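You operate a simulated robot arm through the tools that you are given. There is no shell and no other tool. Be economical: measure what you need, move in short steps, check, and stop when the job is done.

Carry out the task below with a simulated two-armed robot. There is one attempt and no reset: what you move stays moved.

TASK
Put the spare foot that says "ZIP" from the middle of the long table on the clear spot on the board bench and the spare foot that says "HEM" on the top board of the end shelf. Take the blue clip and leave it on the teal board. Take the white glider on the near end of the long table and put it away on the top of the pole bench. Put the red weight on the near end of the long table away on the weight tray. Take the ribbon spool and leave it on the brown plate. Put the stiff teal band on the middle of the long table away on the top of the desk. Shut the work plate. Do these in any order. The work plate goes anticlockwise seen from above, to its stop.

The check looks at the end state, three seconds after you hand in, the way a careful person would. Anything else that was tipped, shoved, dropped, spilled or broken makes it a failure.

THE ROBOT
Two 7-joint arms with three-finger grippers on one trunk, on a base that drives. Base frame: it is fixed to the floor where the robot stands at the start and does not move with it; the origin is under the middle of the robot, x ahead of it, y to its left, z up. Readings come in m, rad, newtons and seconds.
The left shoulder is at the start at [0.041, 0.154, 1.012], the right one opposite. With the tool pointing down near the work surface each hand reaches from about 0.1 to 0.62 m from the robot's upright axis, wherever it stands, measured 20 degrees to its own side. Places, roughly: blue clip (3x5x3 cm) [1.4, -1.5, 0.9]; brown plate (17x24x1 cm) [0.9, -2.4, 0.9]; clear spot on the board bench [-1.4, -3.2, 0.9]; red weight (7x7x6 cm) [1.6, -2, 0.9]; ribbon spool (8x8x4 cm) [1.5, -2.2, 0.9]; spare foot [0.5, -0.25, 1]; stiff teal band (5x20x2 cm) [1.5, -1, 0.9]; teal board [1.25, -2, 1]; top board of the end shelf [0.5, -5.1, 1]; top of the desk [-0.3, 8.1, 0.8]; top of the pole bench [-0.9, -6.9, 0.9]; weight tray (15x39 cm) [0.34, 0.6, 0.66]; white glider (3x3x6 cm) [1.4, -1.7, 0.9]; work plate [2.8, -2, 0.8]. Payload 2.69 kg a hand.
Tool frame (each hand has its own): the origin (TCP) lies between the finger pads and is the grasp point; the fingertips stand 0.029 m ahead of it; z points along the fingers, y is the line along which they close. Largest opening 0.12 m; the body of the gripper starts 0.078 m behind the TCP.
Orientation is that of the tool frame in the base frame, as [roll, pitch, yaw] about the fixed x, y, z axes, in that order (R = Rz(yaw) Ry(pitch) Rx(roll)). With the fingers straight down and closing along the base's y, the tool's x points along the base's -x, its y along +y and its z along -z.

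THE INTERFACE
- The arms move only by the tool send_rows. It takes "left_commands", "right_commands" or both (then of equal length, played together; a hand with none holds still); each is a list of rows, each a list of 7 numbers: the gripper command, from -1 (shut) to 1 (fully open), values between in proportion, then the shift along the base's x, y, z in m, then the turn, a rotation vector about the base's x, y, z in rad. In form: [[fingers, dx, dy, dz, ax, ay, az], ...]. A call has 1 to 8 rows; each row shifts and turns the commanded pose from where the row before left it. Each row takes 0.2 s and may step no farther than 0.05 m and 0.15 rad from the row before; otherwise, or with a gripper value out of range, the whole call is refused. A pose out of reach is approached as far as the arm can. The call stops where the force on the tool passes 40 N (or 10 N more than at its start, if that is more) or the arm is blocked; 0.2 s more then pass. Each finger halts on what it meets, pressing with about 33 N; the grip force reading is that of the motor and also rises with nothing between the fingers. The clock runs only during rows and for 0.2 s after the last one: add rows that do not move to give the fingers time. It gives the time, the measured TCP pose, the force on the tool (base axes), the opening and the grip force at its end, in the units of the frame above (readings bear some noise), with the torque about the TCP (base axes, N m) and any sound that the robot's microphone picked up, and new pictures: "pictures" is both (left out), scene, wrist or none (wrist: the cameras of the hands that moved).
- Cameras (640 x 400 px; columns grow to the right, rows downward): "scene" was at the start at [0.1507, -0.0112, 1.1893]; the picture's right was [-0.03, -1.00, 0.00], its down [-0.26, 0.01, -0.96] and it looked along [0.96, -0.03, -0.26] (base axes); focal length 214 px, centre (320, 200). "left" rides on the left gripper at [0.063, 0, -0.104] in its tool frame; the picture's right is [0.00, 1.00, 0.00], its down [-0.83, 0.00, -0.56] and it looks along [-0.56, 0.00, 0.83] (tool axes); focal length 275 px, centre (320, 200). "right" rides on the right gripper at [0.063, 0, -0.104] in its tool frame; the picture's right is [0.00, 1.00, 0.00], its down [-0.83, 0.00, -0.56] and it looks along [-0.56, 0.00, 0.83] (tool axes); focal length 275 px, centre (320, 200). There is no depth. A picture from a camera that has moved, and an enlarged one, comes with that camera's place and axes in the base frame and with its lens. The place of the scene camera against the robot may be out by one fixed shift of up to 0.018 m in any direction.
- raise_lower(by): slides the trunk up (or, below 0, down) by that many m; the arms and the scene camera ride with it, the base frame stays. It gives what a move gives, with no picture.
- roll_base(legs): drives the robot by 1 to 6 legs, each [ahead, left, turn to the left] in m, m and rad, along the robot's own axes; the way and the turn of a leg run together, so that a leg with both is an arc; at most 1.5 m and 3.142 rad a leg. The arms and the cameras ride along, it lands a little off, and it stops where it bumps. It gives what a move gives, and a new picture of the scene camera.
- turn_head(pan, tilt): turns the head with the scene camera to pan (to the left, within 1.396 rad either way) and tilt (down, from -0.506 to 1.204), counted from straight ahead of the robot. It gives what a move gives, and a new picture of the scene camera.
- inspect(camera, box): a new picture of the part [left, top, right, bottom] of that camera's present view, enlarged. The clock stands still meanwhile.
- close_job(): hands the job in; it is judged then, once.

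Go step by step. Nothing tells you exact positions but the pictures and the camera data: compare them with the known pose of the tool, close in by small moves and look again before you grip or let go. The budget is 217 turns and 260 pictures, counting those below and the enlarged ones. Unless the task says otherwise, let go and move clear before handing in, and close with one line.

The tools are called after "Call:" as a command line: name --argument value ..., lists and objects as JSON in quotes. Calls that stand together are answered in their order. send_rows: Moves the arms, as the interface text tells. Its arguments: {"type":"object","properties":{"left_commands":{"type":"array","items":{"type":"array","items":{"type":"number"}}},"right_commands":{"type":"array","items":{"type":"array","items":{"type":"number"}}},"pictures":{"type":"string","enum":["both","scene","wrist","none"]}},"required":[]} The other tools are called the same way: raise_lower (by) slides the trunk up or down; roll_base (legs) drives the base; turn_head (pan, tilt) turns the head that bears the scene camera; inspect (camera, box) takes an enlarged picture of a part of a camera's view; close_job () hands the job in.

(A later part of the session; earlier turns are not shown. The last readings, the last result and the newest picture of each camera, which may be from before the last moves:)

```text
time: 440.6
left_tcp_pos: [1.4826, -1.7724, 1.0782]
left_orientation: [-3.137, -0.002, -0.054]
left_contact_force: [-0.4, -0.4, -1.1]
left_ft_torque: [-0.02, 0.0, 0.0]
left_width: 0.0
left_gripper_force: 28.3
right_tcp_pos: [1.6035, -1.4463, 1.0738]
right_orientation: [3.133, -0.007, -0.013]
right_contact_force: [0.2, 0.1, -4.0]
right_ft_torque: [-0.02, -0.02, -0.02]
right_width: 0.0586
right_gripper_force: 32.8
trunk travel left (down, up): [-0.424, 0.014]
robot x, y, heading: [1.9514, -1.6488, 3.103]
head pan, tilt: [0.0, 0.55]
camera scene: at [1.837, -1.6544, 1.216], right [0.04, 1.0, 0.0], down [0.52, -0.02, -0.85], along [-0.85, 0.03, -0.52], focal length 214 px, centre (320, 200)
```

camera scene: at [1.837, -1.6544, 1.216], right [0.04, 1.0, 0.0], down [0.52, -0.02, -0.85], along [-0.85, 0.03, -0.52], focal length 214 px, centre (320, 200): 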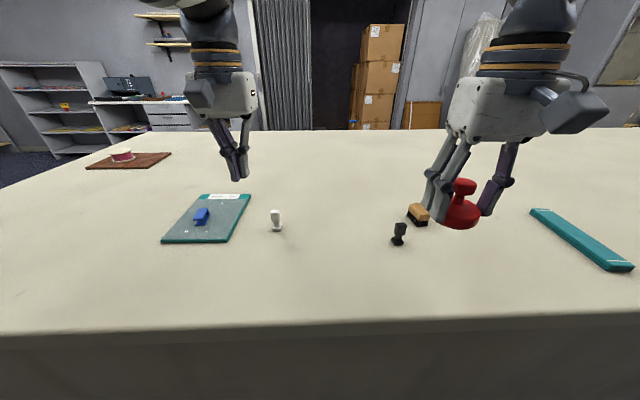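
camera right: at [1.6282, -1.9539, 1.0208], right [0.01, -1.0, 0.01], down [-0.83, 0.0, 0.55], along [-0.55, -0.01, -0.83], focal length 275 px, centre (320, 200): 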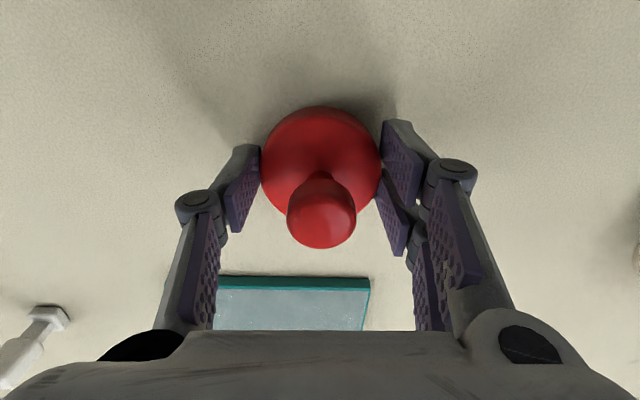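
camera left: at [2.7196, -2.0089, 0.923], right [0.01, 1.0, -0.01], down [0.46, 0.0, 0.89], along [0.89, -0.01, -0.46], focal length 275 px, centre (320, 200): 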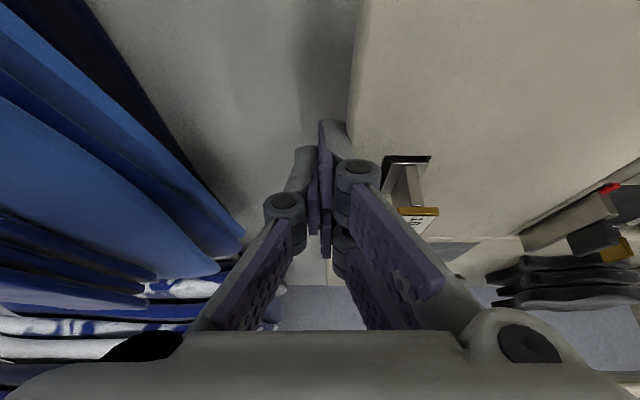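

Call:
send_rows --left_commands '[[0.4, -0.015, 0.005, -0.03, 0, 0, 0.025], [0.4, -0.02, 0.005, -0.03, 0, 0, 0.025], [0.4, -0.02, 0.005, -0.03, 0, 0, 0], [0.4, 0, 0, 0, 0, 0, 0]]' --pictures "wrist"

```text
time: 441.6
left_tcp_pos: [1.4262, -1.7573, 0.9869]
left_orientation: [-3.137, -0.002, -0.003]
left_contact_force: [-0.1, 0.0, -1.1]
left_ft_torque: [-0.02, 0.0, 0.01]
left_width: 0.0841
left_gripper_force: 0.1
right_tcp_pos: [1.6042, -1.4469, 1.0753]
right_orientation: [3.132, -0.008, -0.013]
right_contact_force: [0.8, 0.1, -4.1]
right_ft_torque: [0.0, 0.01, 0.0]
right_width: 0.0584
right_gripper_force: 33.1
trunk travel left (down, up): [-0.424, 0.014]
robot x, y, heading: [1.9509, -1.6503, 3.102]
head pan, tilt: [0.0, 0.55]
camera left: at [1.4886, -1.7586, 1.0918], right [-0.01, -1.0, 0.0], down [-0.83, 0.0, 0.56], along [-0.56, 0.01, -0.83], focal length 275 px, centre (320, 200)
```

left: 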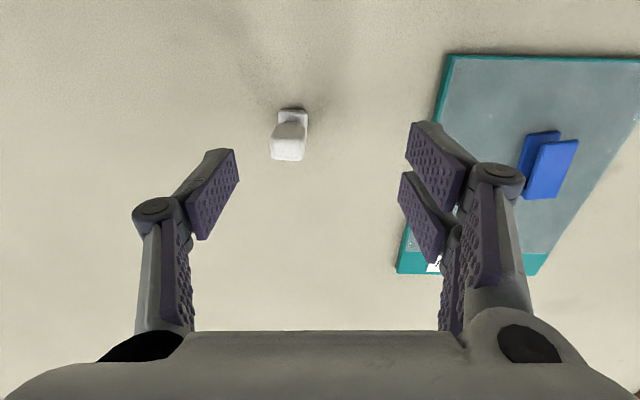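

Call:
send_rows --left_commands '[[0.4, -0.003, 0.02, 0, 0, 0, 0], [0.4, 0, 0, -0.04, 0, 0, 0], [0.4, 0, 0, -0.031, 0, 0, 0], [0, 0, 0, 0, 0, 0, 0], [-1, 0, 0, 0, 0, 0, 0], [-1, 0, 0, 0, 0, 0, 0], [-1, 0, 0, 0, 0, 0, 0]]' --pictures "wrist"

```text
time: 443.2
left_tcp_pos: [1.4232, -1.7392, 0.9176]
left_orientation: [-3.138, -0.001, -0.003]
left_contact_force: [0.0, -0.4, 1.7]
left_ft_torque: [-0.04, -0.01, 0.0]
left_width: 0.0192
left_gripper_force: 33.2
right_tcp_pos: [1.6032, -1.446, 1.0736]
right_orientation: [3.131, -0.007, -0.015]
right_contact_force: [-1.0, 0.5, -5.0]
right_ft_torque: [0.0, -0.05, 0.0]
right_width: 0.0587
right_gripper_force: 32.4
trunk travel left (down, up): [-0.424, 0.014]
robot x, y, heading: [1.9469, -1.6514, 3.105]
head pan, tilt: [0.0, 0.55]
camera left: at [1.4862, -1.7406, 1.0218], right [-0.01, -1.0, 0.0], down [-0.83, 0.01, 0.56], along [-0.56, 0.01, -0.83], focal length 275 px, centre (320, 200)
```

left: 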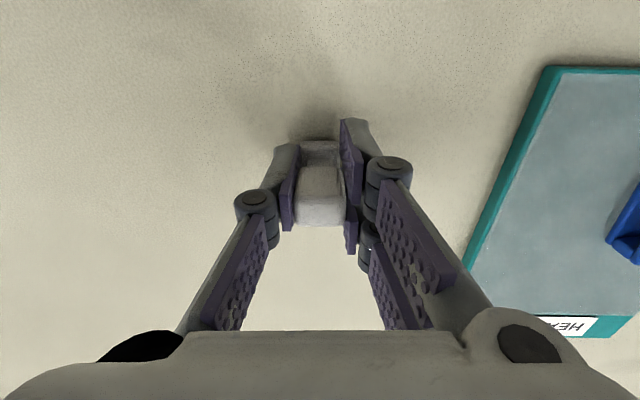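

The glider is gripped. I'll lift, pull in, and drive around to the pole bench.

Call:
send_rows --left_commands '[[-1, 0, 0, 0.015, 0, 0, 0], [-1, 0, 0, 0.03, 0, 0, 0], [-1, 0.01, 0, 0.04, 0, 0, 0], [-1, 0.02, 0, 0.03, 0, 0, 0], [-1, 0.03, 0, 0.03, 0, 0, 0], [-1, 0.035, 0, 0.02, 0, 0, 0], [-1, 0.035, 0, 0, 0, 0, 0]]' --pictures "none"

Call:
roll_base --legs '[[0, 1.5, 0.035], [0, 0.8, 0], [1.5, 0, 0], [0.85, 0, 0], [0, 0, 1.57], [1.4, 0, 0]]'

```text
time: 444.8
left_tcp_pos: [1.5534, -1.7401, 1.0813]
left_orientation: [-3.136, -0.001, -0.004]
left_contact_force: [-0.5, -0.6, 0.3]
left_ft_torque: [0.06, 0.01, 0.03]
left_width: 0.019
left_gripper_force: 33.3
right_tcp_pos: [1.6024, -1.4484, 1.0748]
right_orientation: [3.133, -0.006, -0.014]
right_contact_force: [0.7, -0.5, -4.6]
right_ft_torque: [0.06, -0.02, -0.03]
right_width: 0.0582
right_gripper_force: 32.8
trunk travel left (down, up): [-0.424, 0.014]
robot x, y, heading: [1.9492, -1.649, 3.104]
head pan, tilt: [0.0, 0.55]
```

```text
time: 484.2
left_tcp_pos: [-0.3235, -5.7972, 1.0803]
left_orientation: [-3.137, -0.002, 1.595]
left_contact_force: [1.5, -0.4, 0.2]
left_ft_torque: [0.03, 0.01, 0.02]
left_width: 0.0187
left_gripper_force: 32.8
right_tcp_pos: [-0.6162, -5.7549, 1.075]
right_orientation: [3.131, -0.007, 1.585]
right_contact_force: [-0.4, 0.0, -4.9]
right_ft_torque: [0.05, 0.01, 0.02]
right_width: 0.0581
right_gripper_force: 32.9
trunk travel left (down, up): [-0.424, 0.014]
robot x, y, heading: [-0.4233, -5.4006, -1.582]
head pan, tilt: [0.0, 0.55]
camera scene: at [-0.4277, -5.5206, 1.216], right [-1.0, 0.01, 0.0], down [0.01, 0.52, -0.85], along [-0.01, -0.85, -0.52], focal length 214 px, centre (320, 200)
```

scene: 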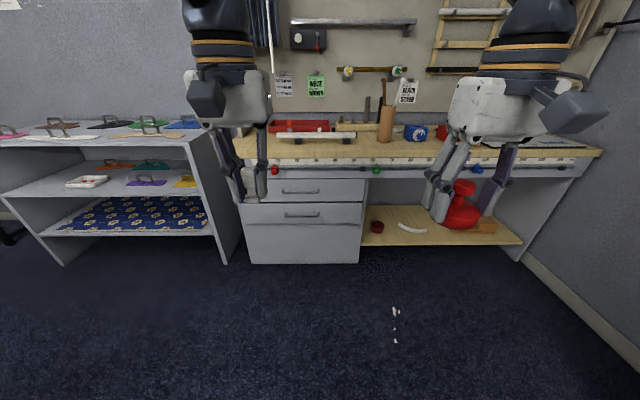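

Call:
inspect --camera "scene" --box '[225, 100, 610, 215]'

```text
1.66 times, centred on (418, 158) of scene
camera zoom: at [-0.4277, -5.5206, 1.216], right [-1.0, 0.01, 0.0], down [0.01, 0.52, -0.85], along [-0.01, -0.85, -0.52], focal length 356 px, centre (158, 271)
```

zoom: 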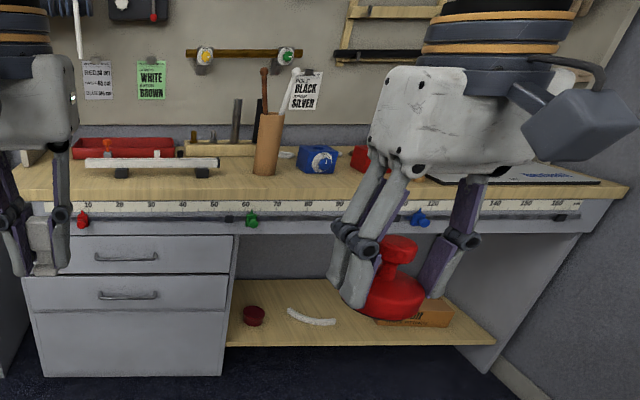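

The bench top is clear in front of the blue device, near (-0.92, -6.62). I'll drive there.

Call:
roll_base --legs '[[0.68, 0, 0], [0, -0.6, 0]]'

Call:
send_rows --left_commands '[[-1, 0, -0.035, -0.01, 0, 0, 0], [-1, 0, -0.035, -0.02, 0, 0, 0], [-1, 0, -0.035, -0.02, 0, 0, 0], [-1, 0, -0.02, 0, 0, 0, 0], [-1, 0, 0, 0, 0, 0, 0]]' --pictures "wrist"

```text
time: 492.5
left_tcp_pos: [-0.9131, -6.4729, 1.081]
left_orientation: [-3.137, -0.002, 1.606]
left_contact_force: [-0.1, -0.4, 0.4]
left_ft_torque: [0.0, -0.01, 0.03]
left_width: 0.0186
left_gripper_force: 33.1
right_tcp_pos: [-1.2064, -6.4342, 1.0752]
right_orientation: [3.13, -0.005, 1.594]
right_contact_force: [-0.7, 0.2, -4.6]
right_ft_torque: [0.04, -0.01, -0.03]
right_width: 0.058
right_gripper_force: 32.8
trunk travel left (down, up): [-0.424, 0.014]
robot x, y, heading: [-1.0162, -6.0774, -1.57]
head pan, tilt: [0.0, 0.55]
camera scene: at [-1.0214, -6.198, 1.216], right [-1.0, 0.0, 0.0], down [0.0, 0.52, -0.85], along [0.0, -0.85, -0.52], focal length 214 px, centre (320, 200)
```

scene: 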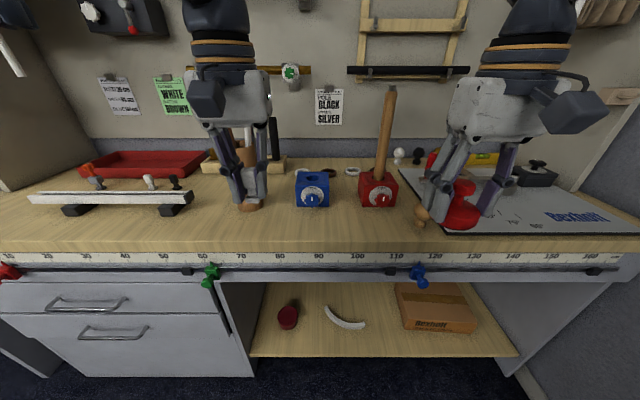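

```text
time: 493.7
left_tcp_pos: [-0.9122, -6.5981, 1.0304]
left_orientation: [-3.139, -0.001, 1.605]
left_contact_force: [0.8, 0.8, 0.3]
left_ft_torque: [0.04, 0.03, -0.02]
left_width: 0.0189
left_gripper_force: 33.2
right_tcp_pos: [-1.2075, -6.4337, 1.076]
right_orientation: [3.133, -0.007, 1.596]
right_contact_force: [-0.3, -0.5, -4.6]
right_ft_torque: [0.02, -0.01, -0.01]
right_width: 0.0582
right_gripper_force: 32.9
trunk travel left (down, up): [-0.424, 0.014]
robot x, y, heading: [-1.0182, -6.081, -1.569]
head pan, tilt: [0.0, 0.55]
camera left: at [-0.9143, -6.535, 1.1341], right [1.0, 0.03, 0.0], down [0.03, -0.83, 0.56], along [0.01, -0.56, -0.83], focal length 275 px, centre (320, 200)
```

left: 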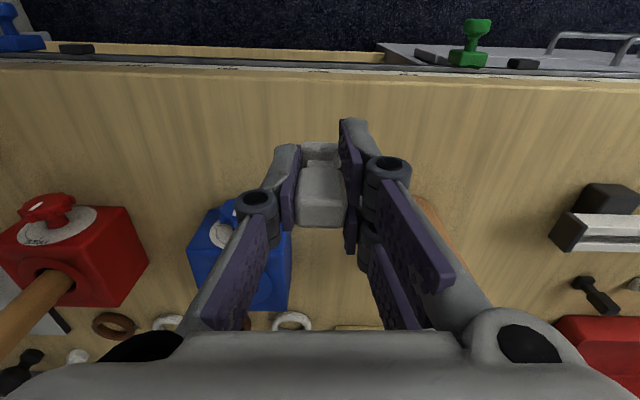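

The front strip from y -6.58 to -6.70 is clear here. I'll move 4 cm further in and go down until contact.

Call:
send_rows --left_commands '[[-1, 0, -0.025, -0.02, 0, 0, 0], [-1, 0, -0.017, -0.03, 0, 0, 0], [-1, 0, 0, -0.025, 0, 0, 0], [-1, 0, 0, -0.01, 0, 0, 0], [-1, 0, 0, -0.005, 0, 0, 0], [-1, 0, 0, -0.004, 0, 0, 0], [-1, 0, 0, -0.004, 0, 0, 0], [-1, 0, 0, 0, 0, 0, 0]]' --pictures "none"

```text
time: 495.5
left_tcp_pos: [-0.9132, -6.6254, 0.9282]
left_orientation: [-3.136, -0.001, 1.605]
left_contact_force: [-0.1, 0.1, 0.2]
left_ft_torque: [-0.04, 0.0, 0.0]
left_width: 0.0191
left_gripper_force: 33.0
left hand out of reach, approached as far as the arm can: row 1, 2
right_tcp_pos: [-1.2072, -6.4351, 1.0745]
right_orientation: [3.132, -0.008, 1.595]
right_contact_force: [0.4, -0.3, -4.8]
right_ft_torque: [0.05, 0.0, 0.0]
right_width: 0.0583
right_gripper_force: 32.9
trunk travel left (down, up): [-0.424, 0.014]
robot x, y, heading: [-1.0165, -6.0773, -1.572]
head pan, tilt: [0.0, 0.55]
```

Call:
send_rows --left_commands '[[-1, 0, -0.01, -0.004, 0, 0, 0], [-1, 0, 0, -0.004, 0, 0, 0], [-1, 0, 0, -0.004, 0, 0, 0], [-1, 0, 0, -0.004, 0, 0, 0], [-1, 0, 0, -0.004, 0, 0, 0], [-1, 0, 0, 0, 0, 0, 0]]' --pictures "wrist"

```text
time: 496.9
left_tcp_pos: [-0.9135, -6.6345, 0.9089]
left_orientation: [-3.137, 0.0, 1.606]
left_contact_force: [0.3, -0.5, 0.7]
left_ft_torque: [0.03, 0.04, 0.02]
left_width: 0.0188
left_gripper_force: 33.3
right_tcp_pos: [-1.2076, -6.4349, 1.0751]
right_orientation: [3.133, -0.006, 1.595]
right_contact_force: [0.9, 0.2, -4.5]
right_ft_torque: [0.01, 0.01, 0.0]
right_width: 0.0581
right_gripper_force: 32.9
trunk travel left (down, up): [-0.424, 0.014]
robot x, y, heading: [-1.0149, -6.0801, -1.573]
head pan, tilt: [0.0, 0.55]
camera left: at [-0.9152, -6.5725, 1.0131], right [1.0, 0.03, 0.0], down [0.03, -0.83, 0.56], along [0.01, -0.56, -0.83], focal length 275 px, centre (320, 200)
```

left: 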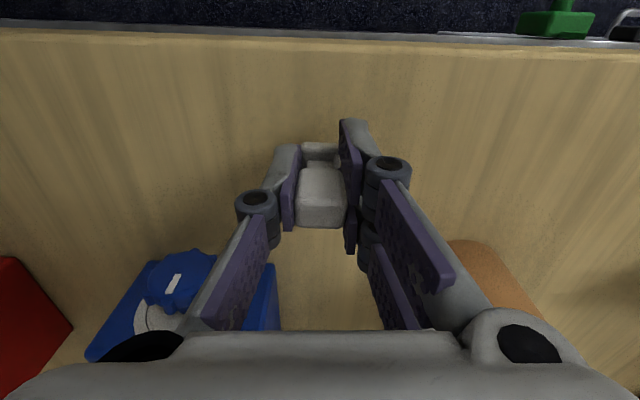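

Call:
send_rows --left_commands '[[-1, 0, 0, -0.004, 0, 0, 0], [-1, 0, 0, -0.004, 0, 0, 0], [-1, 0, 0, -0.004, 0, 0, 0], [-1, 0, 0, -0.004, 0, 0, 0], [-1, 0, 0, -0.004, 0, 0, 0], [-1, 0, 0, -0.004, 0, 0, 0], [-1, 0, 0, -0.004, 0, 0, 0], [-1, 0, 0, 0, 0, 0, 0]]' --pictures "none"

```text
time: 498.3
left_tcp_pos: [-0.9124, -6.6347, 0.8973]
left_orientation: [-3.134, 0.018, 1.607]
left_contact_force: [0.7, 9.2, 29.9]
left_ft_torque: [0.41, -0.13, 0.02]
left_width: 0.0189
left_gripper_force: 32.5
right_tcp_pos: [-1.2084, -6.431, 1.0758]
right_orientation: [3.133, -0.003, 1.596]
right_contact_force: [0.5, 0.8, -4.7]
right_ft_torque: [0.01, 0.03, 0.01]
right_width: 0.0579
right_gripper_force: 32.7
trunk travel left (down, up): [-0.424, 0.014]
robot x, y, heading: [-1.0203, -6.0781, -1.57]
head pan, tilt: [0.0, 0.55]
stopped in row 6 (left hand): the force on the tool passed its limit at 43 N (the readings are from after the stop); the commanded pose is now the measured one
```

Contact. I'll ease up, release, rise and check.

Call:
send_rows --left_commands '[[-1, 0, 0, 0.002, 0, 0, 0], [-0.5, 0, 0, 0, 0, 0, 0], [0, 0, 0, 0, 0, 0, 0], [0, 0, 0, 0, 0, 0, 0], [0, 0, 0, 0.03, 0, 0, 0], [0, 0, 0, 0.04, 0, 0, 0], [0, 0, 0.02, 0.04, 0, 0, 0], [0, 0, 0.03, 0.03, 0, 0, 0]]' --pictures "wrist"

```text
time: 500.1
left_tcp_pos: [-0.9175, -6.6045, 1.0407]
left_orientation: [-3.136, 0.009, 1.607]
left_contact_force: [-0.6, 0.3, 0.4]
left_ft_torque: [-0.01, -0.01, 0.0]
left_width: 0.0603
left_gripper_force: 0.0
left hand out of reach, approached as far as the arm can: row 6, 7, 8
right_tcp_pos: [-1.2063, -6.4348, 1.0738]
right_orientation: [3.13, -0.006, 1.596]
right_contact_force: [-0.6, 0.0, -4.5]
right_ft_torque: [0.04, -0.01, 0.02]
right_width: 0.058
right_gripper_force: 32.7
trunk travel left (down, up): [-0.424, 0.014]
robot x, y, heading: [-1.0161, -6.0772, -1.572]
head pan, tilt: [0.0, 0.55]
camera left: at [-0.9191, -6.5426, 1.1444], right [1.0, 0.03, 0.0], down [0.03, -0.83, 0.56], along [0.01, -0.56, -0.83], focal length 275 px, centre (320, 200)
```

left: 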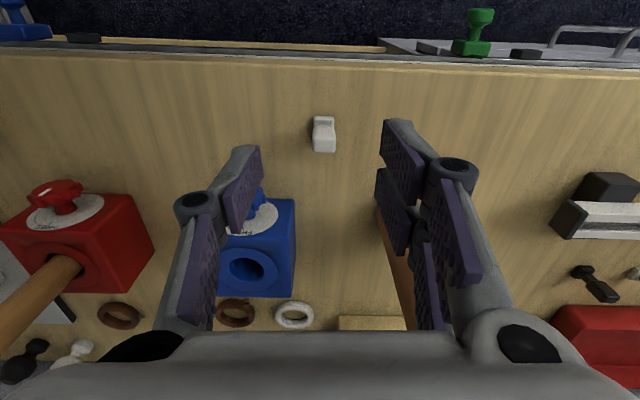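

The glider stands on the pole bench top. Next I'll drive to the weight tray, starting back up the aisle.

Call:
roll_base --legs '[[-0.9, 0, 0], [0, 0.55, 0], [0, 0, 1.57], [0, 0, 1.57], [1.5, 0, 0], [1.5, 0, 0]]'

Call:
roll_base --legs '[[1.5, 0, 0], [1.28, 0, 0], [0, 0, -1.57]]'

```text
time: 530.8
left_tcp_pos: [-0.5018, -1.6585, 1.0396]
left_orientation: [-3.137, 0.006, -1.533]
left_contact_force: [-0.3, 0.2, -0.5]
left_ft_torque: [-0.03, 0.02, -0.02]
left_width: 0.0601
left_gripper_force: 0.1
right_tcp_pos: [-0.2111, -1.8313, 1.0741]
right_orientation: [3.132, -0.007, -1.542]
right_contact_force: [-0.2, 0.0, -4.4]
right_ft_torque: [-0.01, -0.01, -0.02]
right_width: 0.0579
right_gripper_force: 33.3
trunk travel left (down, up): [-0.424, 0.014]
robot x, y, heading: [-0.4006, -2.1879, 1.574]
head pan, tilt: [0.0, 0.55]
camera scene: at [-0.4049, -2.0847, 1.216], right [1.0, 0.0, 0.0], down [0.0, -0.52, -0.85], along [0.0, 0.85, -0.52], focal length 214 px, centre (320, 200)
```

scene: 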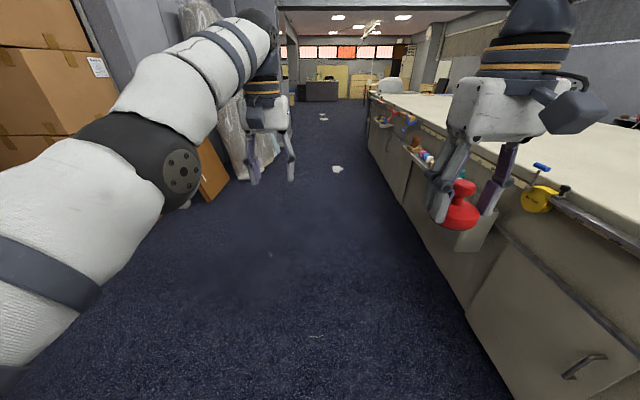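

```text
time: 548.1
left_tcp_pos: [0.1126, 0.6822, 1.0394]
left_orientation: [-3.138, 0.009, -3.132]
left_contact_force: [0.4, 0.3, -1.2]
left_ft_torque: [0.0, -0.03, 0.01]
left_width: 0.0602
left_gripper_force: 0.1
right_tcp_pos: [-0.0675, 0.3963, 1.0731]
right_orientation: [3.13, -0.007, 3.139]
right_contact_force: [0.1, -1.1, -5.2]
right_ft_torque: [0.0, 0.02, 0.0]
right_width: 0.0579
right_gripper_force: 33.1
trunk travel left (down, up): [-0.424, 0.014]
robot x, y, heading: [-0.4171, 0.5951, -0.026]
head pan, tilt: [0.0, 0.55]
camera scene: at [-0.3108, 0.5845, 1.216], right [-0.03, -1.0, 0.0], down [-0.52, 0.01, -0.85], along [0.85, -0.02, -0.52], focal length 214 px, centre (320, 200)
```

scene: 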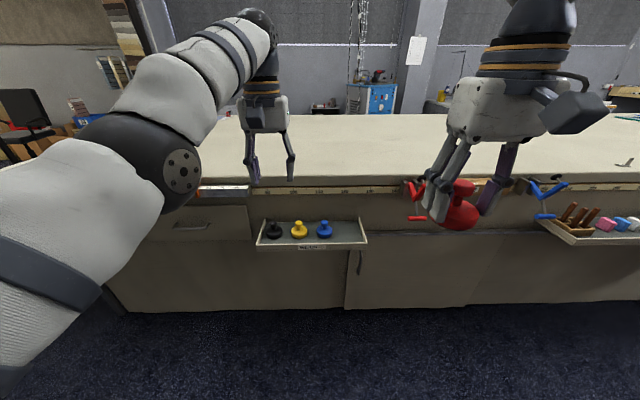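

The tray's free slot is at about (0.345, 0.455), right of the blue weight. I'll move in and turn the right hand 90° so the fingers open across the tray's width.

Call:
roll_base --legs '[[0.28, 0.065, 0.026]]'

Call:
send_rows --right_commands '[[-1, 0, 0, 0, 0, 0, -0.145], [-1, 0, 0, 0, 0, 0, -0.145], [-1, 0, 0, 0, 0, 0, -0.145], [-1, 0, 0, 0, 0, 0, -0.145], [-1, 0, 0, 0, 0, 0, -0.145], [-1, 0, 0, 0, 0, 0, -0.145], [-1, 0, 0, 0, 0, 0, -0.145], [-1, 0, 0, 0, 0, 0, -0.145]]' --pictures "none"

Call:
send_rows --right_commands '[[-1, 0.015, 0, -0.03, 0, 0, -0.14], [-1, 0.015, 0, -0.03, 0, 0, -0.14], [-1, 0.015, 0, -0.03, 0, 0, -0.13], [-1, 0.015, 0, -0.03, 0, 0, 0], [-1, 0, 0, -0.03, 0, 0, 0], [-1, 0, 0, 0, 0, 0, 0]]' --pictures "both"

```text
time: 550.1
left_tcp_pos: [0.3867, 0.761, 1.0395]
left_orientation: [-3.138, 0.008, -3.097]
left_contact_force: [0.6, 0.7, 0.4]
left_ft_torque: [-0.02, -0.01, 0.03]
left_width: 0.06
left_gripper_force: 0.0
right_tcp_pos: [0.2171, 0.4698, 1.0747]
right_orientation: [3.132, -0.007, -3.111]
right_contact_force: [0.7, 1.0, -5.0]
right_ft_torque: [0.02, 0.05, -0.01]
right_width: 0.058
right_gripper_force: 33.1
trunk travel left (down, up): [-0.424, 0.014]
robot x, y, heading: [-0.1433, 0.6618, 0.004]
head pan, tilt: [0.0, 0.55]
camera scene: at [-0.0325, 0.6496, 1.216], right [0.01, -1.0, 0.0], down [-0.52, 0.0, -0.85], along [0.85, 0.01, -0.52], focal length 214 px, centre (320, 200)
```

scene: 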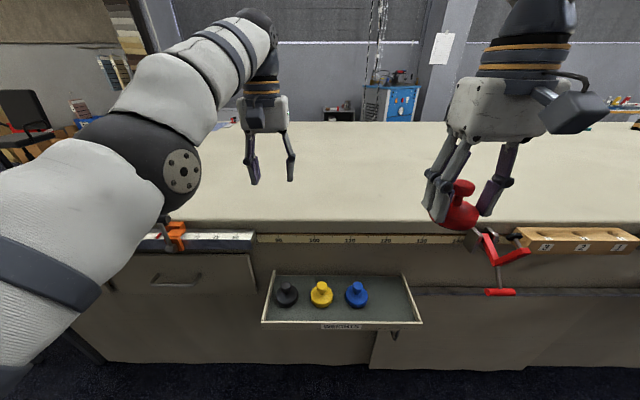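

```text
time: 551.9
left_tcp_pos: [0.3869, 0.7618, 1.0403]
left_orientation: [-3.137, 0.007, -3.099]
left_contact_force: [0.4, 0.5, -0.3]
left_ft_torque: [0.0, 0.0, 0.02]
left_width: 0.0599
left_gripper_force: 0.1
right_tcp_pos: [0.2176, 0.468, 1.0755]
right_orientation: [3.131, -0.007, 2.012]
right_contact_force: [-0.3, -0.4, -3.7]
right_ft_torque: [0.01, 0.03, -0.01]
right_width: 0.0578
right_gripper_force: 33.3
trunk travel left (down, up): [-0.424, 0.014]
robot x, y, heading: [-0.1383, 0.6552, 0.006]
head pan, tilt: [0.0, 0.55]
```

```text
time: 553.3
left_tcp_pos: [0.3873, 0.7621, 1.0404]
left_orientation: [-3.137, 0.006, -3.097]
left_contact_force: [-0.2, -1.1, 0.2]
left_ft_torque: [0.0, -0.02, 0.0]
left_width: 0.0599
left_gripper_force: 0.0
right_tcp_pos: [0.2766, 0.4685, 0.9244]
right_orientation: [3.131, -0.008, 1.604]
right_contact_force: [-0.6, 0.4, -4.5]
right_ft_torque: [0.03, 0.01, 0.03]
right_width: 0.0573
right_gripper_force: 32.6
trunk travel left (down, up): [-0.424, 0.014]
robot x, y, heading: [-0.1385, 0.6563, 0.013]
head pan, tilt: [0.0, 0.55]
camera scene: at [-0.0331, 0.6493, 1.216], right [0.01, -1.0, 0.0], down [-0.52, 0.0, -0.85], along [0.85, 0.01, -0.52], focal length 214 px, centre (320, 200)
camera right: at [0.2745, 0.5315, 1.0281], right [1.0, 0.04, 0.01], down [0.03, -0.83, 0.55], along [0.03, -0.55, -0.83], focal length 275 px, centre (320, 200)
```

scene: 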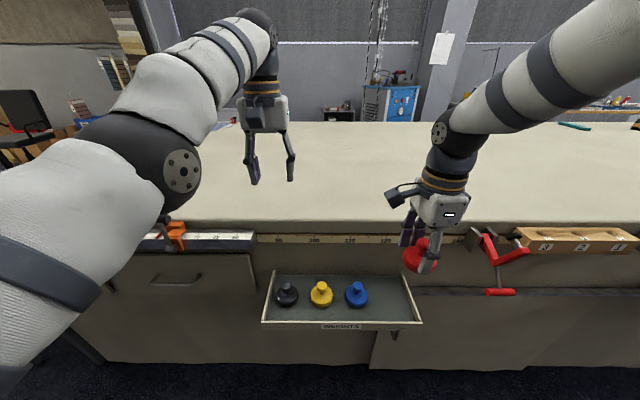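
right: 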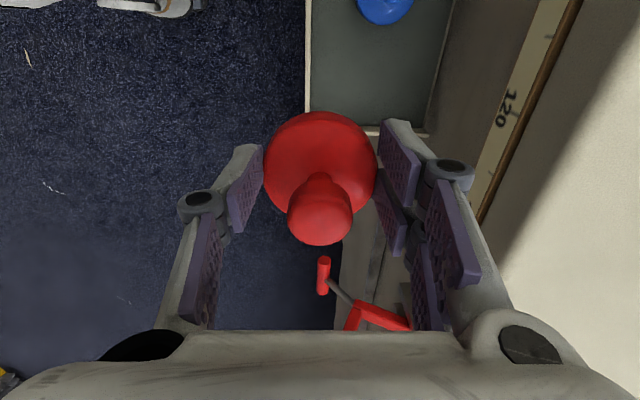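

Tray inside: x 0.266-0.415 and y from 0.41, with the blue weight's edge at 0.51. I'll centre the red weight at (0.322, 0.46), clear of the table edge, and lower it.

Call:
send_rows --right_commands '[[-1, 0.023, -0.004, -0.01, 0, 0, -0.015], [-1, 0.022, -0.004, -0.03, 0, 0, -0.015], [-1, 0, 0, -0.04, 0, 0, 0], [-1, 0, 0, -0.04, 0, 0, 0], [-1, 0, 0, -0.03, 0, 0, 0], [-1, 0, 0, 0, 0, 0, 0]]' --pictures "wrist"

```text
time: 554.7
left_tcp_pos: [0.3865, 0.7616, 1.0404]
left_orientation: [-3.136, 0.008, -3.098]
left_contact_force: [-0.5, -0.2, 0.3]
left_ft_torque: [0.0, 0.01, 0.02]
left_width: 0.0598
left_gripper_force: 0.0
right_tcp_pos: [0.3225, 0.462, 0.7745]
right_orientation: [3.13, -0.008, 1.575]
right_contact_force: [-0.5, -0.2, -4.9]
right_ft_torque: [0.08, 0.02, 0.02]
right_width: 0.0578
right_gripper_force: 32.6
trunk travel left (down, up): [-0.424, 0.014]
robot x, y, heading: [-0.1387, 0.6595, 0.006]
head pan, tilt: [0.0, 0.55]
camera right: at [0.3224, 0.525, 0.8791], right [1.0, 0.01, 0.01], down [0.0, -0.83, 0.55], along [0.01, -0.55, -0.83], focal length 275 px, centre (320, 200)
```

right: 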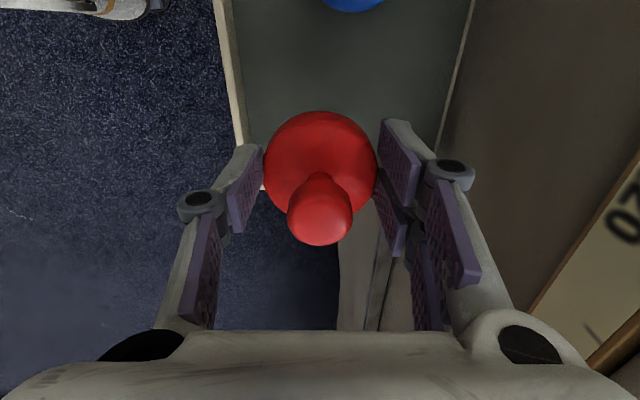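

Call:
send_rows --right_commands '[[-1, 0, 0, -0.03, 0, 0, 0], [-1, 0, 0, -0.015, 0, 0, 0], [-1, 0, 0, -0.008, 0, 0, 0], [-1, 0, 0, -0.005, 0, 0, 0], [-1, 0, 0, -0.005, 0, 0, 0], [-1, 0, 0, -0.005, 0, 0, 0], [-1, 0, 0, -0.005, 0, 0, 0], [-1, 0, 0, 0, 0, 0, 0]]' --pictures "none"

```text
time: 556.5
left_tcp_pos: [0.385, 0.7623, 1.0428]
left_orientation: [-3.137, 0.012, -3.097]
left_contact_force: [0.7, 1.0, -0.5]
left_ft_torque: [0.01, 0.01, 0.01]
left_width: 0.0601
left_gripper_force: 0.0
right_tcp_pos: [0.3211, 0.4632, 0.7055]
right_orientation: [3.126, -0.005, 1.574]
right_contact_force: [-9.7, -0.3, 34.8]
right_ft_torque: [-0.19, 0.39, -0.07]
right_width: 0.0583
right_gripper_force: 33.1
trunk travel left (down, up): [-0.424, 0.014]
robot x, y, heading: [-0.137, 0.6596, 0.008]
head pan, tilt: [0.0, 0.55]
```

Call:
send_rows --right_commands '[[-1, 0, 0, 0.003, 0, 0, 0], [-1, 0, 0, 0, 0, 0, 0]]' --pictures "both"

```text
time: 557.1
left_tcp_pos: [0.3859, 0.7625, 1.0396]
left_orientation: [-3.137, 0.006, -3.097]
left_contact_force: [0.0, 0.2, -0.1]
left_ft_torque: [0.0, 0.03, 0.02]
left_width: 0.06
left_gripper_force: 0.1
right_tcp_pos: [0.3224, 0.4627, 0.7046]
right_orientation: [3.13, -0.006, 1.575]
right_contact_force: [0.5, 3.3, 16.6]
right_ft_torque: [-0.1, -0.39, 0.08]
right_width: 0.0585
right_gripper_force: 32.7
trunk travel left (down, up): [-0.424, 0.014]
robot x, y, heading: [-0.1424, 0.6591, 0.007]
head pan, tilt: [0.0, 0.55]
camera scene: at [-0.034, 0.6504, 1.216], right [0.01, -1.0, 0.0], down [-0.52, 0.0, -0.85], along [0.85, 0.01, -0.52], focal length 214 px, centre (320, 200)
camera right: at [0.3218, 0.5248, 0.8088], right [1.0, 0.01, 0.01], down [0.0, -0.83, 0.55], along [0.01, -0.55, -0.83], focal length 275 px, centre (320, 200)
```

scene: 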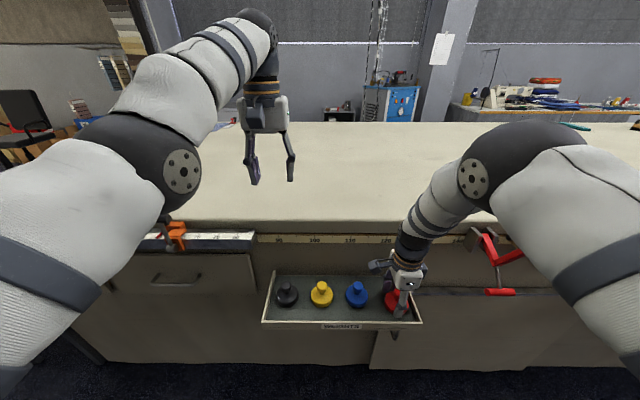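
right: 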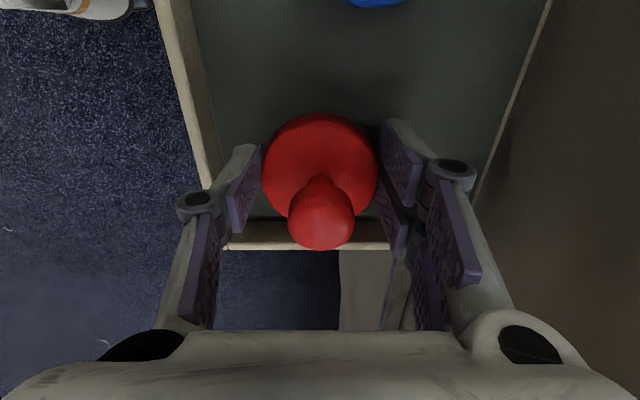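

The weight sits inside the tray. I'll open just enough and rise straight up.

Call:
send_rows --right_commands '[[0.05, 0, 0, 0, 0, 0, 0], [0.18, 0, 0, 0, 0, 0, 0], [0.18, 0, 0, 0, 0, 0, 0], [0.18, 0, 0, 0.02, 0, 0, 0], [0.18, 0, 0, 0.04, 0, 0, 0], [0.18, 0, 0, 0.045, 0, 0, 0], [0.18, 0, 0, 0.045, 0, 0, 0], [0.18, 0, 0, 0.045, 0, 0, 0]]' --pictures "wrist"

```text
time: 558.9
left_tcp_pos: [0.3855, 0.7618, 1.042]
left_orientation: [-3.138, 0.008, -3.098]
left_contact_force: [0.0, 0.0, -0.5]
left_ft_torque: [0.02, 0.0, 0.02]
left_width: 0.06
left_gripper_force: 0.0
right_tcp_pos: [0.3226, 0.4602, 0.8983]
right_orientation: [3.133, -0.008, 1.574]
right_contact_force: [0.1, -0.4, 0.3]
right_ft_torque: [-0.02, 0.01, 0.04]
right_width: 0.0709
right_gripper_force: 0.1
trunk travel left (down, up): [-0.424, 0.014]
robot x, y, heading: [-0.1365, 0.6576, 0.01]
head pan, tilt: [0.0, 0.55]
camera right: at [0.3229, 0.5221, 1.0024], right [1.0, 0.01, 0.01], down [0.0, -0.83, 0.55], along [0.01, -0.55, -0.83], focal length 275 px, centre (320, 200)
```

right: 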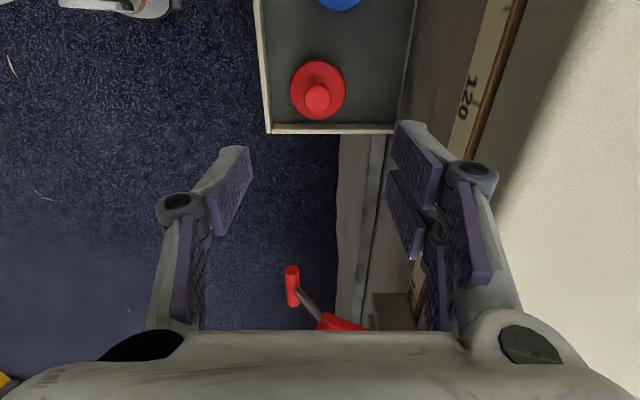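

The red weight is in its slot. I'll reset both arms and then drive back around to the far aisle for the teal band.

Call:
send_rows --right_commands '[[0.5, 0, 0, 0.04, 0, 0, 0.145], [0.5, 0, 0, 0.04, 0, 0, 0.145], [0.5, 0, 0, 0.03, 0, 0, 0.145], [0.5, 0, -0.01, 0.03, 0, 0, 0.145], [0.5, 0, -0.01, 0, 0, 0, 0.145], [0.5, 0, -0.01, 0, 0, 0, 0.145], [0.5, 0, 0, 0, 0, 0, 0.145], [0.5, 0, 0, 0, 0, 0, 0.145]]' --left_commands '[[0, 0, -0.03, 0.03, 0, 0, 0], [0, 0, -0.03, 0.03, 0, 0, 0], [0, -0.01, -0.02, 0.03, 0, 0, 0], [0, -0.03, 0, 0.01, 0, 0, 0], [0, -0.04, 0, 0, 0, 0, 0], [0, -0.04, 0, 0, 0, 0, 0], [0, -0.04, 0.01, 0, 0, 0, 0], [0, -0.02, 0.02, -0.02, 0, 0, 0]]' --pictures "none"

Call:
roll_base --legs '[[-0.25, 0, -1.57], [1.5, 0, 0], [1.5, 0, 0], [1.45, 0, 0], [0, 0, 1.57]]'

```text
time: 560.7
left_tcp_pos: [0.1925, 0.7252, 1.0876]
left_orientation: [-3.136, 0.012, -3.098]
left_contact_force: [0.0, -0.1, 0.6]
left_ft_torque: [-0.02, -0.02, -0.04]
left_width: 0.06
left_gripper_force: 0.0
left hand out of reach, approached as far as the arm can: row 1, 2, 3, 4
right_tcp_pos: [0.3218, 0.4314, 1.0396]
right_orientation: [3.133, -0.007, 2.737]
right_contact_force: [0.6, 0.5, 0.1]
right_ft_torque: [0.03, -0.02, -0.02]
right_width: 0.0898
right_gripper_force: 0.0
trunk travel left (down, up): [-0.424, 0.014]
robot x, y, heading: [-0.1357, 0.6544, 0.01]
head pan, tilt: [0.0, 0.55]
```

```text
time: 589.4
left_tcp_pos: [0.002, -3.5013, 1.0861]
left_orientation: [-3.135, 0.008, -3.063]
left_contact_force: [0.4, -0.1, -0.5]
left_ft_torque: [0.03, 0.01, -0.03]
left_width: 0.06
left_gripper_force: 0.1
right_tcp_pos: [0.1408, -3.7899, 1.0406]
right_orientation: [3.132, -0.007, 2.77]
right_contact_force: [-0.4, -0.2, 0.4]
right_ft_torque: [0.01, 0.0, 0.01]
right_width: 0.0899
right_gripper_force: 0.0
trunk travel left (down, up): [-0.424, 0.014]
robot x, y, heading: [-0.3256, -3.5824, 0.047]
head pan, tilt: [0.0, 0.55]
cut short: leg 1
camera scene: at [-0.2224, -3.5845, 1.216], right [0.04, -1.0, 0.0], down [-0.52, -0.02, -0.85], along [0.85, 0.04, -0.52], focal length 214 px, centre (320, 200)
```

scene: 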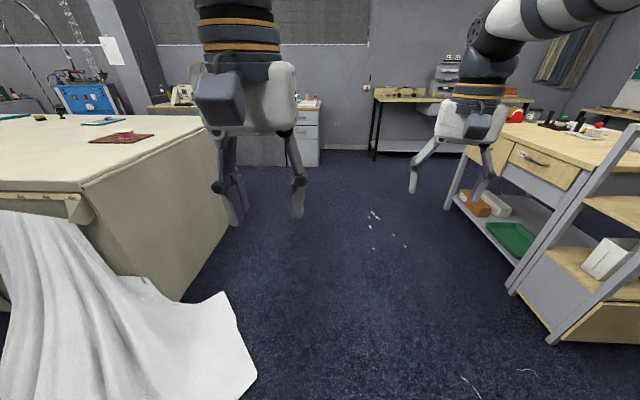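

Call:
roll_base --legs '[[0, -0.42, -0.047], [1.5, 0, 0], [0.82, 0, 0], [0, 0, 3.14], [0, -1.5, 0], [0, -1.3, 0]]'

```text
time: 633.0
left_tcp_pos: [1.7508, -1.2691, 1.0868]
left_orientation: [-3.136, 0.007, 0.012]
left_contact_force: [-0.1, 0.5, -0.7]
left_ft_torque: [0.0, 0.0, -0.02]
left_width: 0.0599
left_gripper_force: 0.0
right_tcp_pos: [1.6303, -0.9717, 1.0396]
right_orientation: [3.134, -0.007, -0.439]
right_contact_force: [-0.4, 0.6, -0.2]
right_ft_torque: [-0.02, 0.02, -0.01]
right_width: 0.09
right_gripper_force: 0.0
trunk travel left (down, up): [-0.424, 0.014]
robot x, y, heading: [2.0818, -1.2099, 3.118]
head pan, tilt: [0.0, 0.55]
camera scene: at [1.9714, -1.2176, 1.216], right [0.02, 1.0, 0.0], down [0.52, -0.01, -0.85], along [-0.85, 0.02, -0.52], focal length 214 px, centre (320, 200)
```

scene: 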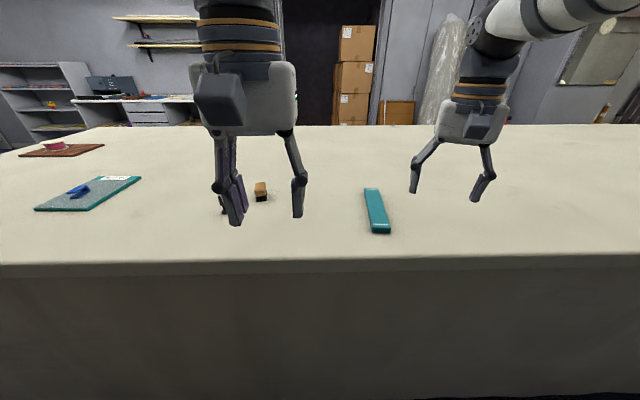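

The teal band's centre is at about (1.455, -1.045), lying along x. I'll move in and take it with the right hand.

Call:
roll_base --legs '[[0.12, 0, 0]]'

Call:
send_rows --right_commands '[[0.5, -0.01, -0.02, -0.01, 0, 0, 0.145], [0.5, -0.01, -0.02, -0.01, 0, 0, 0.145], [0.5, -0.01, -0.02, -0.015, 0, 0, 0.145], [0.5, 0, -0.01, -0.01, 0, 0, 0], [0.5, 0, 0, 0, 0, 0, 0]]' --pictures "wrist"

```text
time: 634.2
left_tcp_pos: [1.6345, -1.2657, 1.0872]
left_orientation: [-3.137, 0.008, 0.012]
left_contact_force: [-0.3, -0.5, 0.3]
left_ft_torque: [-0.01, -0.03, 0.01]
left_width: 0.0602
left_gripper_force: 0.1
right_tcp_pos: [1.5134, -0.9694, 1.0386]
right_orientation: [3.131, -0.008, -0.44]
right_contact_force: [-0.9, 0.3, -0.2]
right_ft_torque: [0.03, -0.02, 0.01]
right_width: 0.0898
right_gripper_force: 0.1
trunk travel left (down, up): [-0.424, 0.014]
robot x, y, heading: [1.9673, -1.2107, 3.12]
head pan, tilt: [0.0, 0.55]
camera scene: at [1.854, -1.215, 1.216], right [0.02, 1.0, 0.0], down [0.52, -0.01, -0.85], along [-0.85, 0.02, -0.52], focal length 214 px, centre (320, 200)
```

scene: 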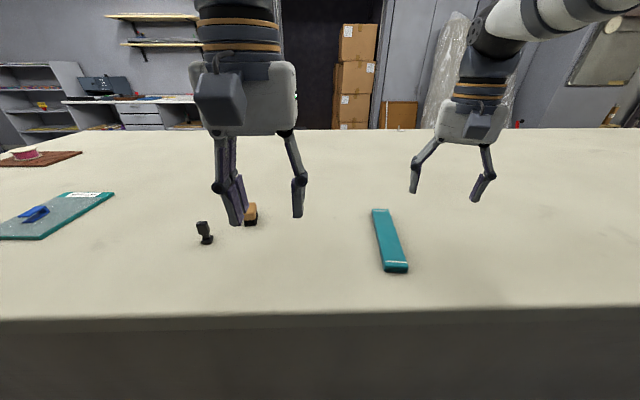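

```text
time: 635.4
left_tcp_pos: [1.6342, -1.2649, 1.0876]
left_orientation: [-3.137, 0.008, 0.01]
left_contact_force: [0.8, -1.0, 0.6]
left_ft_torque: [0.04, -0.02, 0.0]
left_width: 0.06
left_gripper_force: 0.0
right_tcp_pos: [1.4847, -1.0388, 0.9936]
right_orientation: [3.13, -0.006, -0.004]
right_contact_force: [-0.2, -0.2, 0.2]
right_ft_torque: [0.04, 0.01, -0.01]
right_width: 0.0901
right_gripper_force: 0.0
trunk travel left (down, up): [-0.424, 0.014]
robot x, y, heading: [1.9695, -1.21, 3.118]
head pan, tilt: [0.0, 0.55]
camera right: at [1.5483, -1.0382, 1.0986], right [0.0, -1.0, 0.01], down [-0.83, 0.0, 0.55], along [-0.55, -0.01, -0.83], focal length 275 px, centre (320, 200)
```

right: 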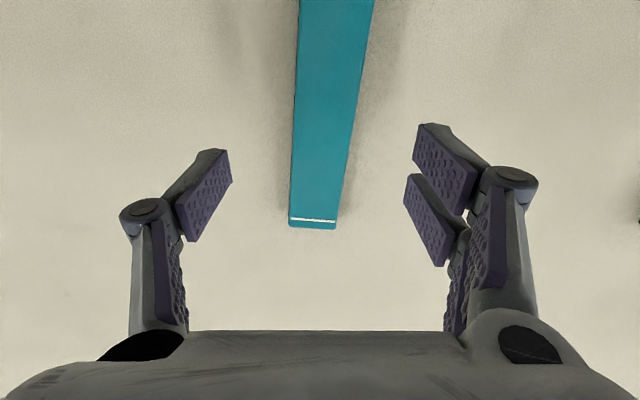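

Call:
send_rows --right_commands '[[0.5, 0, -0.004, -0.03, 0, 0, -0.08], [0.5, 0, 0, -0.03, 0, 0, 0], [0.5, 0, 0, -0.02, 0, 0, 0], [0, 0, 0, 0, 0, 0, 0], [-1, 0, 0, 0, 0, 0, 0], [-1, 0, 0, 0, 0, 0, 0], [-1, 0, 0, 0.02, 0, 0, 0], [-1, 0, 0, 0.03, 0, 0, 0]]' --pictures "wrist"

```text
time: 637.2
left_tcp_pos: [1.6357, -1.265, 1.0886]
left_orientation: [-3.137, 0.008, 0.013]
left_contact_force: [-0.4, -0.3, 0.2]
left_ft_torque: [0.01, -0.01, 0.0]
left_width: 0.06
left_gripper_force: 0.1
right_tcp_pos: [1.4849, -1.0443, 0.9645]
right_orientation: [3.132, -0.007, -0.082]
right_contact_force: [0.8, -0.1, -0.5]
right_ft_torque: [0.03, 0.0, 0.0]
right_width: 0.0444
right_gripper_force: 33.0
trunk travel left (down, up): [-0.424, 0.014]
robot x, y, heading: [1.9693, -1.2085, 3.116]
head pan, tilt: [0.0, 0.55]
camera right: at [1.5478, -1.0486, 1.0701], right [-0.08, -1.0, 0.01], down [-0.83, 0.07, 0.55], along [-0.55, 0.04, -0.84], focal length 275 px, centre (320, 200)
```

right: 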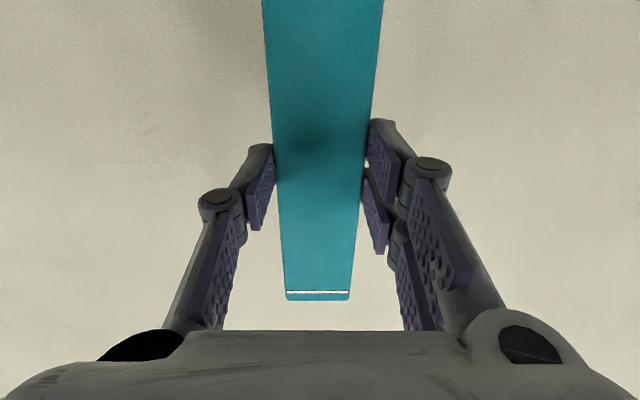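

The band is gripped. I'll lift it higher, pull in and start the drive to the desk.

Call:
send_rows --right_commands '[[-1, 0, 0, 0.04, 0, 0, 0.04], [-1, 0.02, 0, 0.04, 0, 0, 0.04], [-1, 0.04, 0, 0.01, 0, 0, 0], [-1, 0.03, 0.01, 0, 0, 0, 0]]' --pictures "none"

Call:
roll_base --legs '[[0, 1.5, 0], [0, 1.27, 0.02], [1.5, 0, 0], [0.82, 0, 0], [0, 0, -1.57], [1.4, 0, 0]]'

Call:
roll_base --legs '[[1.5, 0, 0], [1.5, 0, 0], [1.5, 0, 0], [1.5, 0, 0]]'

```text
time: 638.2
left_tcp_pos: [1.6353, -1.2632, 1.0868]
left_orientation: [-3.138, 0.006, 0.011]
left_contact_force: [0.0, 0.8, -0.3]
left_ft_torque: [-0.11, -0.03, 0.0]
left_width: 0.0599
left_gripper_force: 0.2
right_tcp_pos: [1.5754, -1.0309, 1.0543]
right_orientation: [3.13, -0.006, -0.003]
right_contact_force: [0.3, 0.3, -0.8]
right_ft_torque: [-0.1, 0.02, -0.01]
right_width: 0.0442
right_gripper_force: 32.9
trunk travel left (down, up): [-0.424, 0.014]
robot x, y, heading: [1.9634, -1.2071, 3.124]
head pan, tilt: [0.0, 0.55]
```

```text
time: 680.9
left_tcp_pos: [-0.3854, -2.3202, 1.0874]
left_orientation: [-3.136, 0.006, -1.53]
left_contact_force: [-1.1, 0.2, -0.4]
left_ft_torque: [0.01, -0.06, 0.01]
left_width: 0.06
left_gripper_force: 0.1
right_tcp_pos: [-0.1545, -2.2547, 1.0555]
right_orientation: [3.135, -0.007, -1.547]
right_contact_force: [-0.6, 0.4, 0.0]
right_ft_torque: [0.0, 0.0, 0.0]
right_width: 0.0441
right_gripper_force: 33.4
trunk travel left (down, up): [-0.424, 0.014]
robot x, y, heading: [-0.3241, -2.6553, 1.571]
head pan, tilt: [0.0, 0.55]
camera scene: at [-0.3244, -2.5522, 1.216], right [1.0, 0.0, 0.0], down [0.0, -0.52, -0.85], along [0.0, 0.85, -0.52], focal length 214 px, centre (320, 200)
```

scene: 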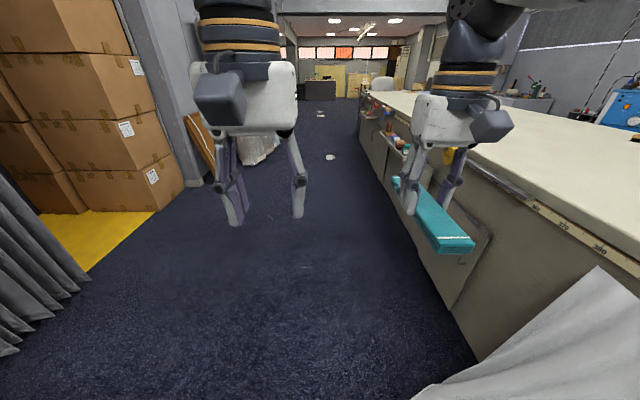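

```text
time: 709.5
left_tcp_pos: [-0.4756, 3.6887, 1.0872]
left_orientation: [-3.137, 0.008, -1.502]
left_contact_force: [-0.5, 0.5, -0.2]
left_ft_torque: [-0.01, -0.01, 0.05]
left_width: 0.06
left_gripper_force: 0.1
right_tcp_pos: [-0.2471, 3.7631, 1.0539]
right_orientation: [3.133, -0.006, -1.515]
right_contact_force: [0.1, 0.5, -1.1]
right_ft_torque: [0.01, -0.02, -0.03]
right_width: 0.0442
right_gripper_force: 32.5
trunk travel left (down, up): [-0.424, 0.014]
robot x, y, heading: [-0.3995, 3.3608, 1.609]
head pan, tilt: [0.0, 0.55]
camera scene: at [-0.4074, 3.4598, 1.216], right [1.0, 0.04, 0.0], down [0.02, -0.52, -0.85], along [-0.03, 0.85, -0.52], focal length 214 px, centre (320, 200)
```

scene: 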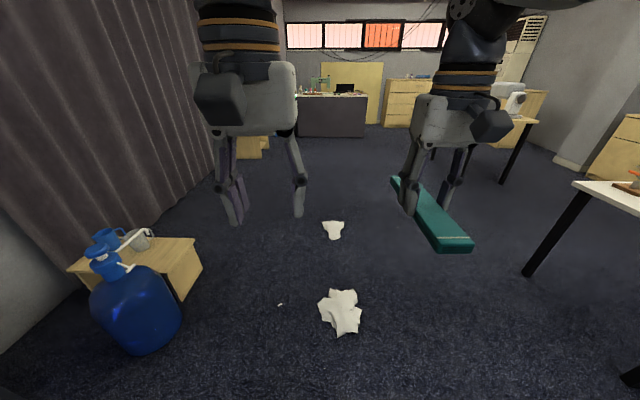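

Crumpled papers lie ahead on the floor, so I'll sidestep to the right and pass them on the way to the desk.

Call:
roll_base --legs '[[0, -0.68, -0.038], [1.5, 0, 0], [1.4, 0, 0], [0, 0.55, 0]]'

```text
time: 733.0
left_tcp_pos: [-0.3116, 6.6185, 1.0869]
left_orientation: [-3.137, 0.006, -1.549]
left_contact_force: [0.2, 0.7, 0.0]
left_ft_torque: [0.01, -0.02, -0.03]
left_width: 0.0601
left_gripper_force: 0.1
right_tcp_pos: [-0.0801, 6.6813, 1.0549]
right_orientation: [3.134, -0.006, -1.564]
right_contact_force: [-0.6, 0.1, -1.2]
right_ft_torque: [-0.03, -0.02, 0.0]
right_width: 0.0443
right_gripper_force: 32.6
trunk travel left (down, up): [-0.424, 0.014]
robot x, y, heading: [-0.2498, 6.2877, 1.56]
head pan, tilt: [0.0, 0.55]
camera scene: at [-0.2537, 6.3869, 1.216], right [1.0, -0.01, 0.0], down [-0.01, -0.52, -0.85], along [0.01, 0.85, -0.52], focal length 214 px, centre (320, 200)
```

scene: 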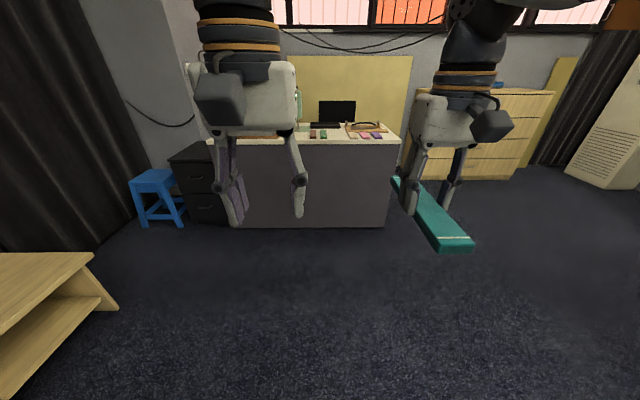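

Call:
inspect --camera "scene" --box '[200, 95, 410, 160]'

```text
3.05 times, centred on (305, 128) of scene
camera zoom: at [-0.2537, 6.3869, 1.216], right [1.0, -0.01, 0.0], down [-0.01, -0.52, -0.85], along [0.01, 0.85, -0.52], focal length 654 px, centre (366, 421)
```

zoom: 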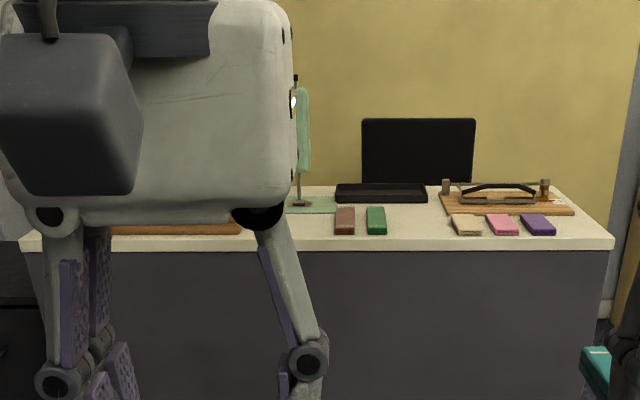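

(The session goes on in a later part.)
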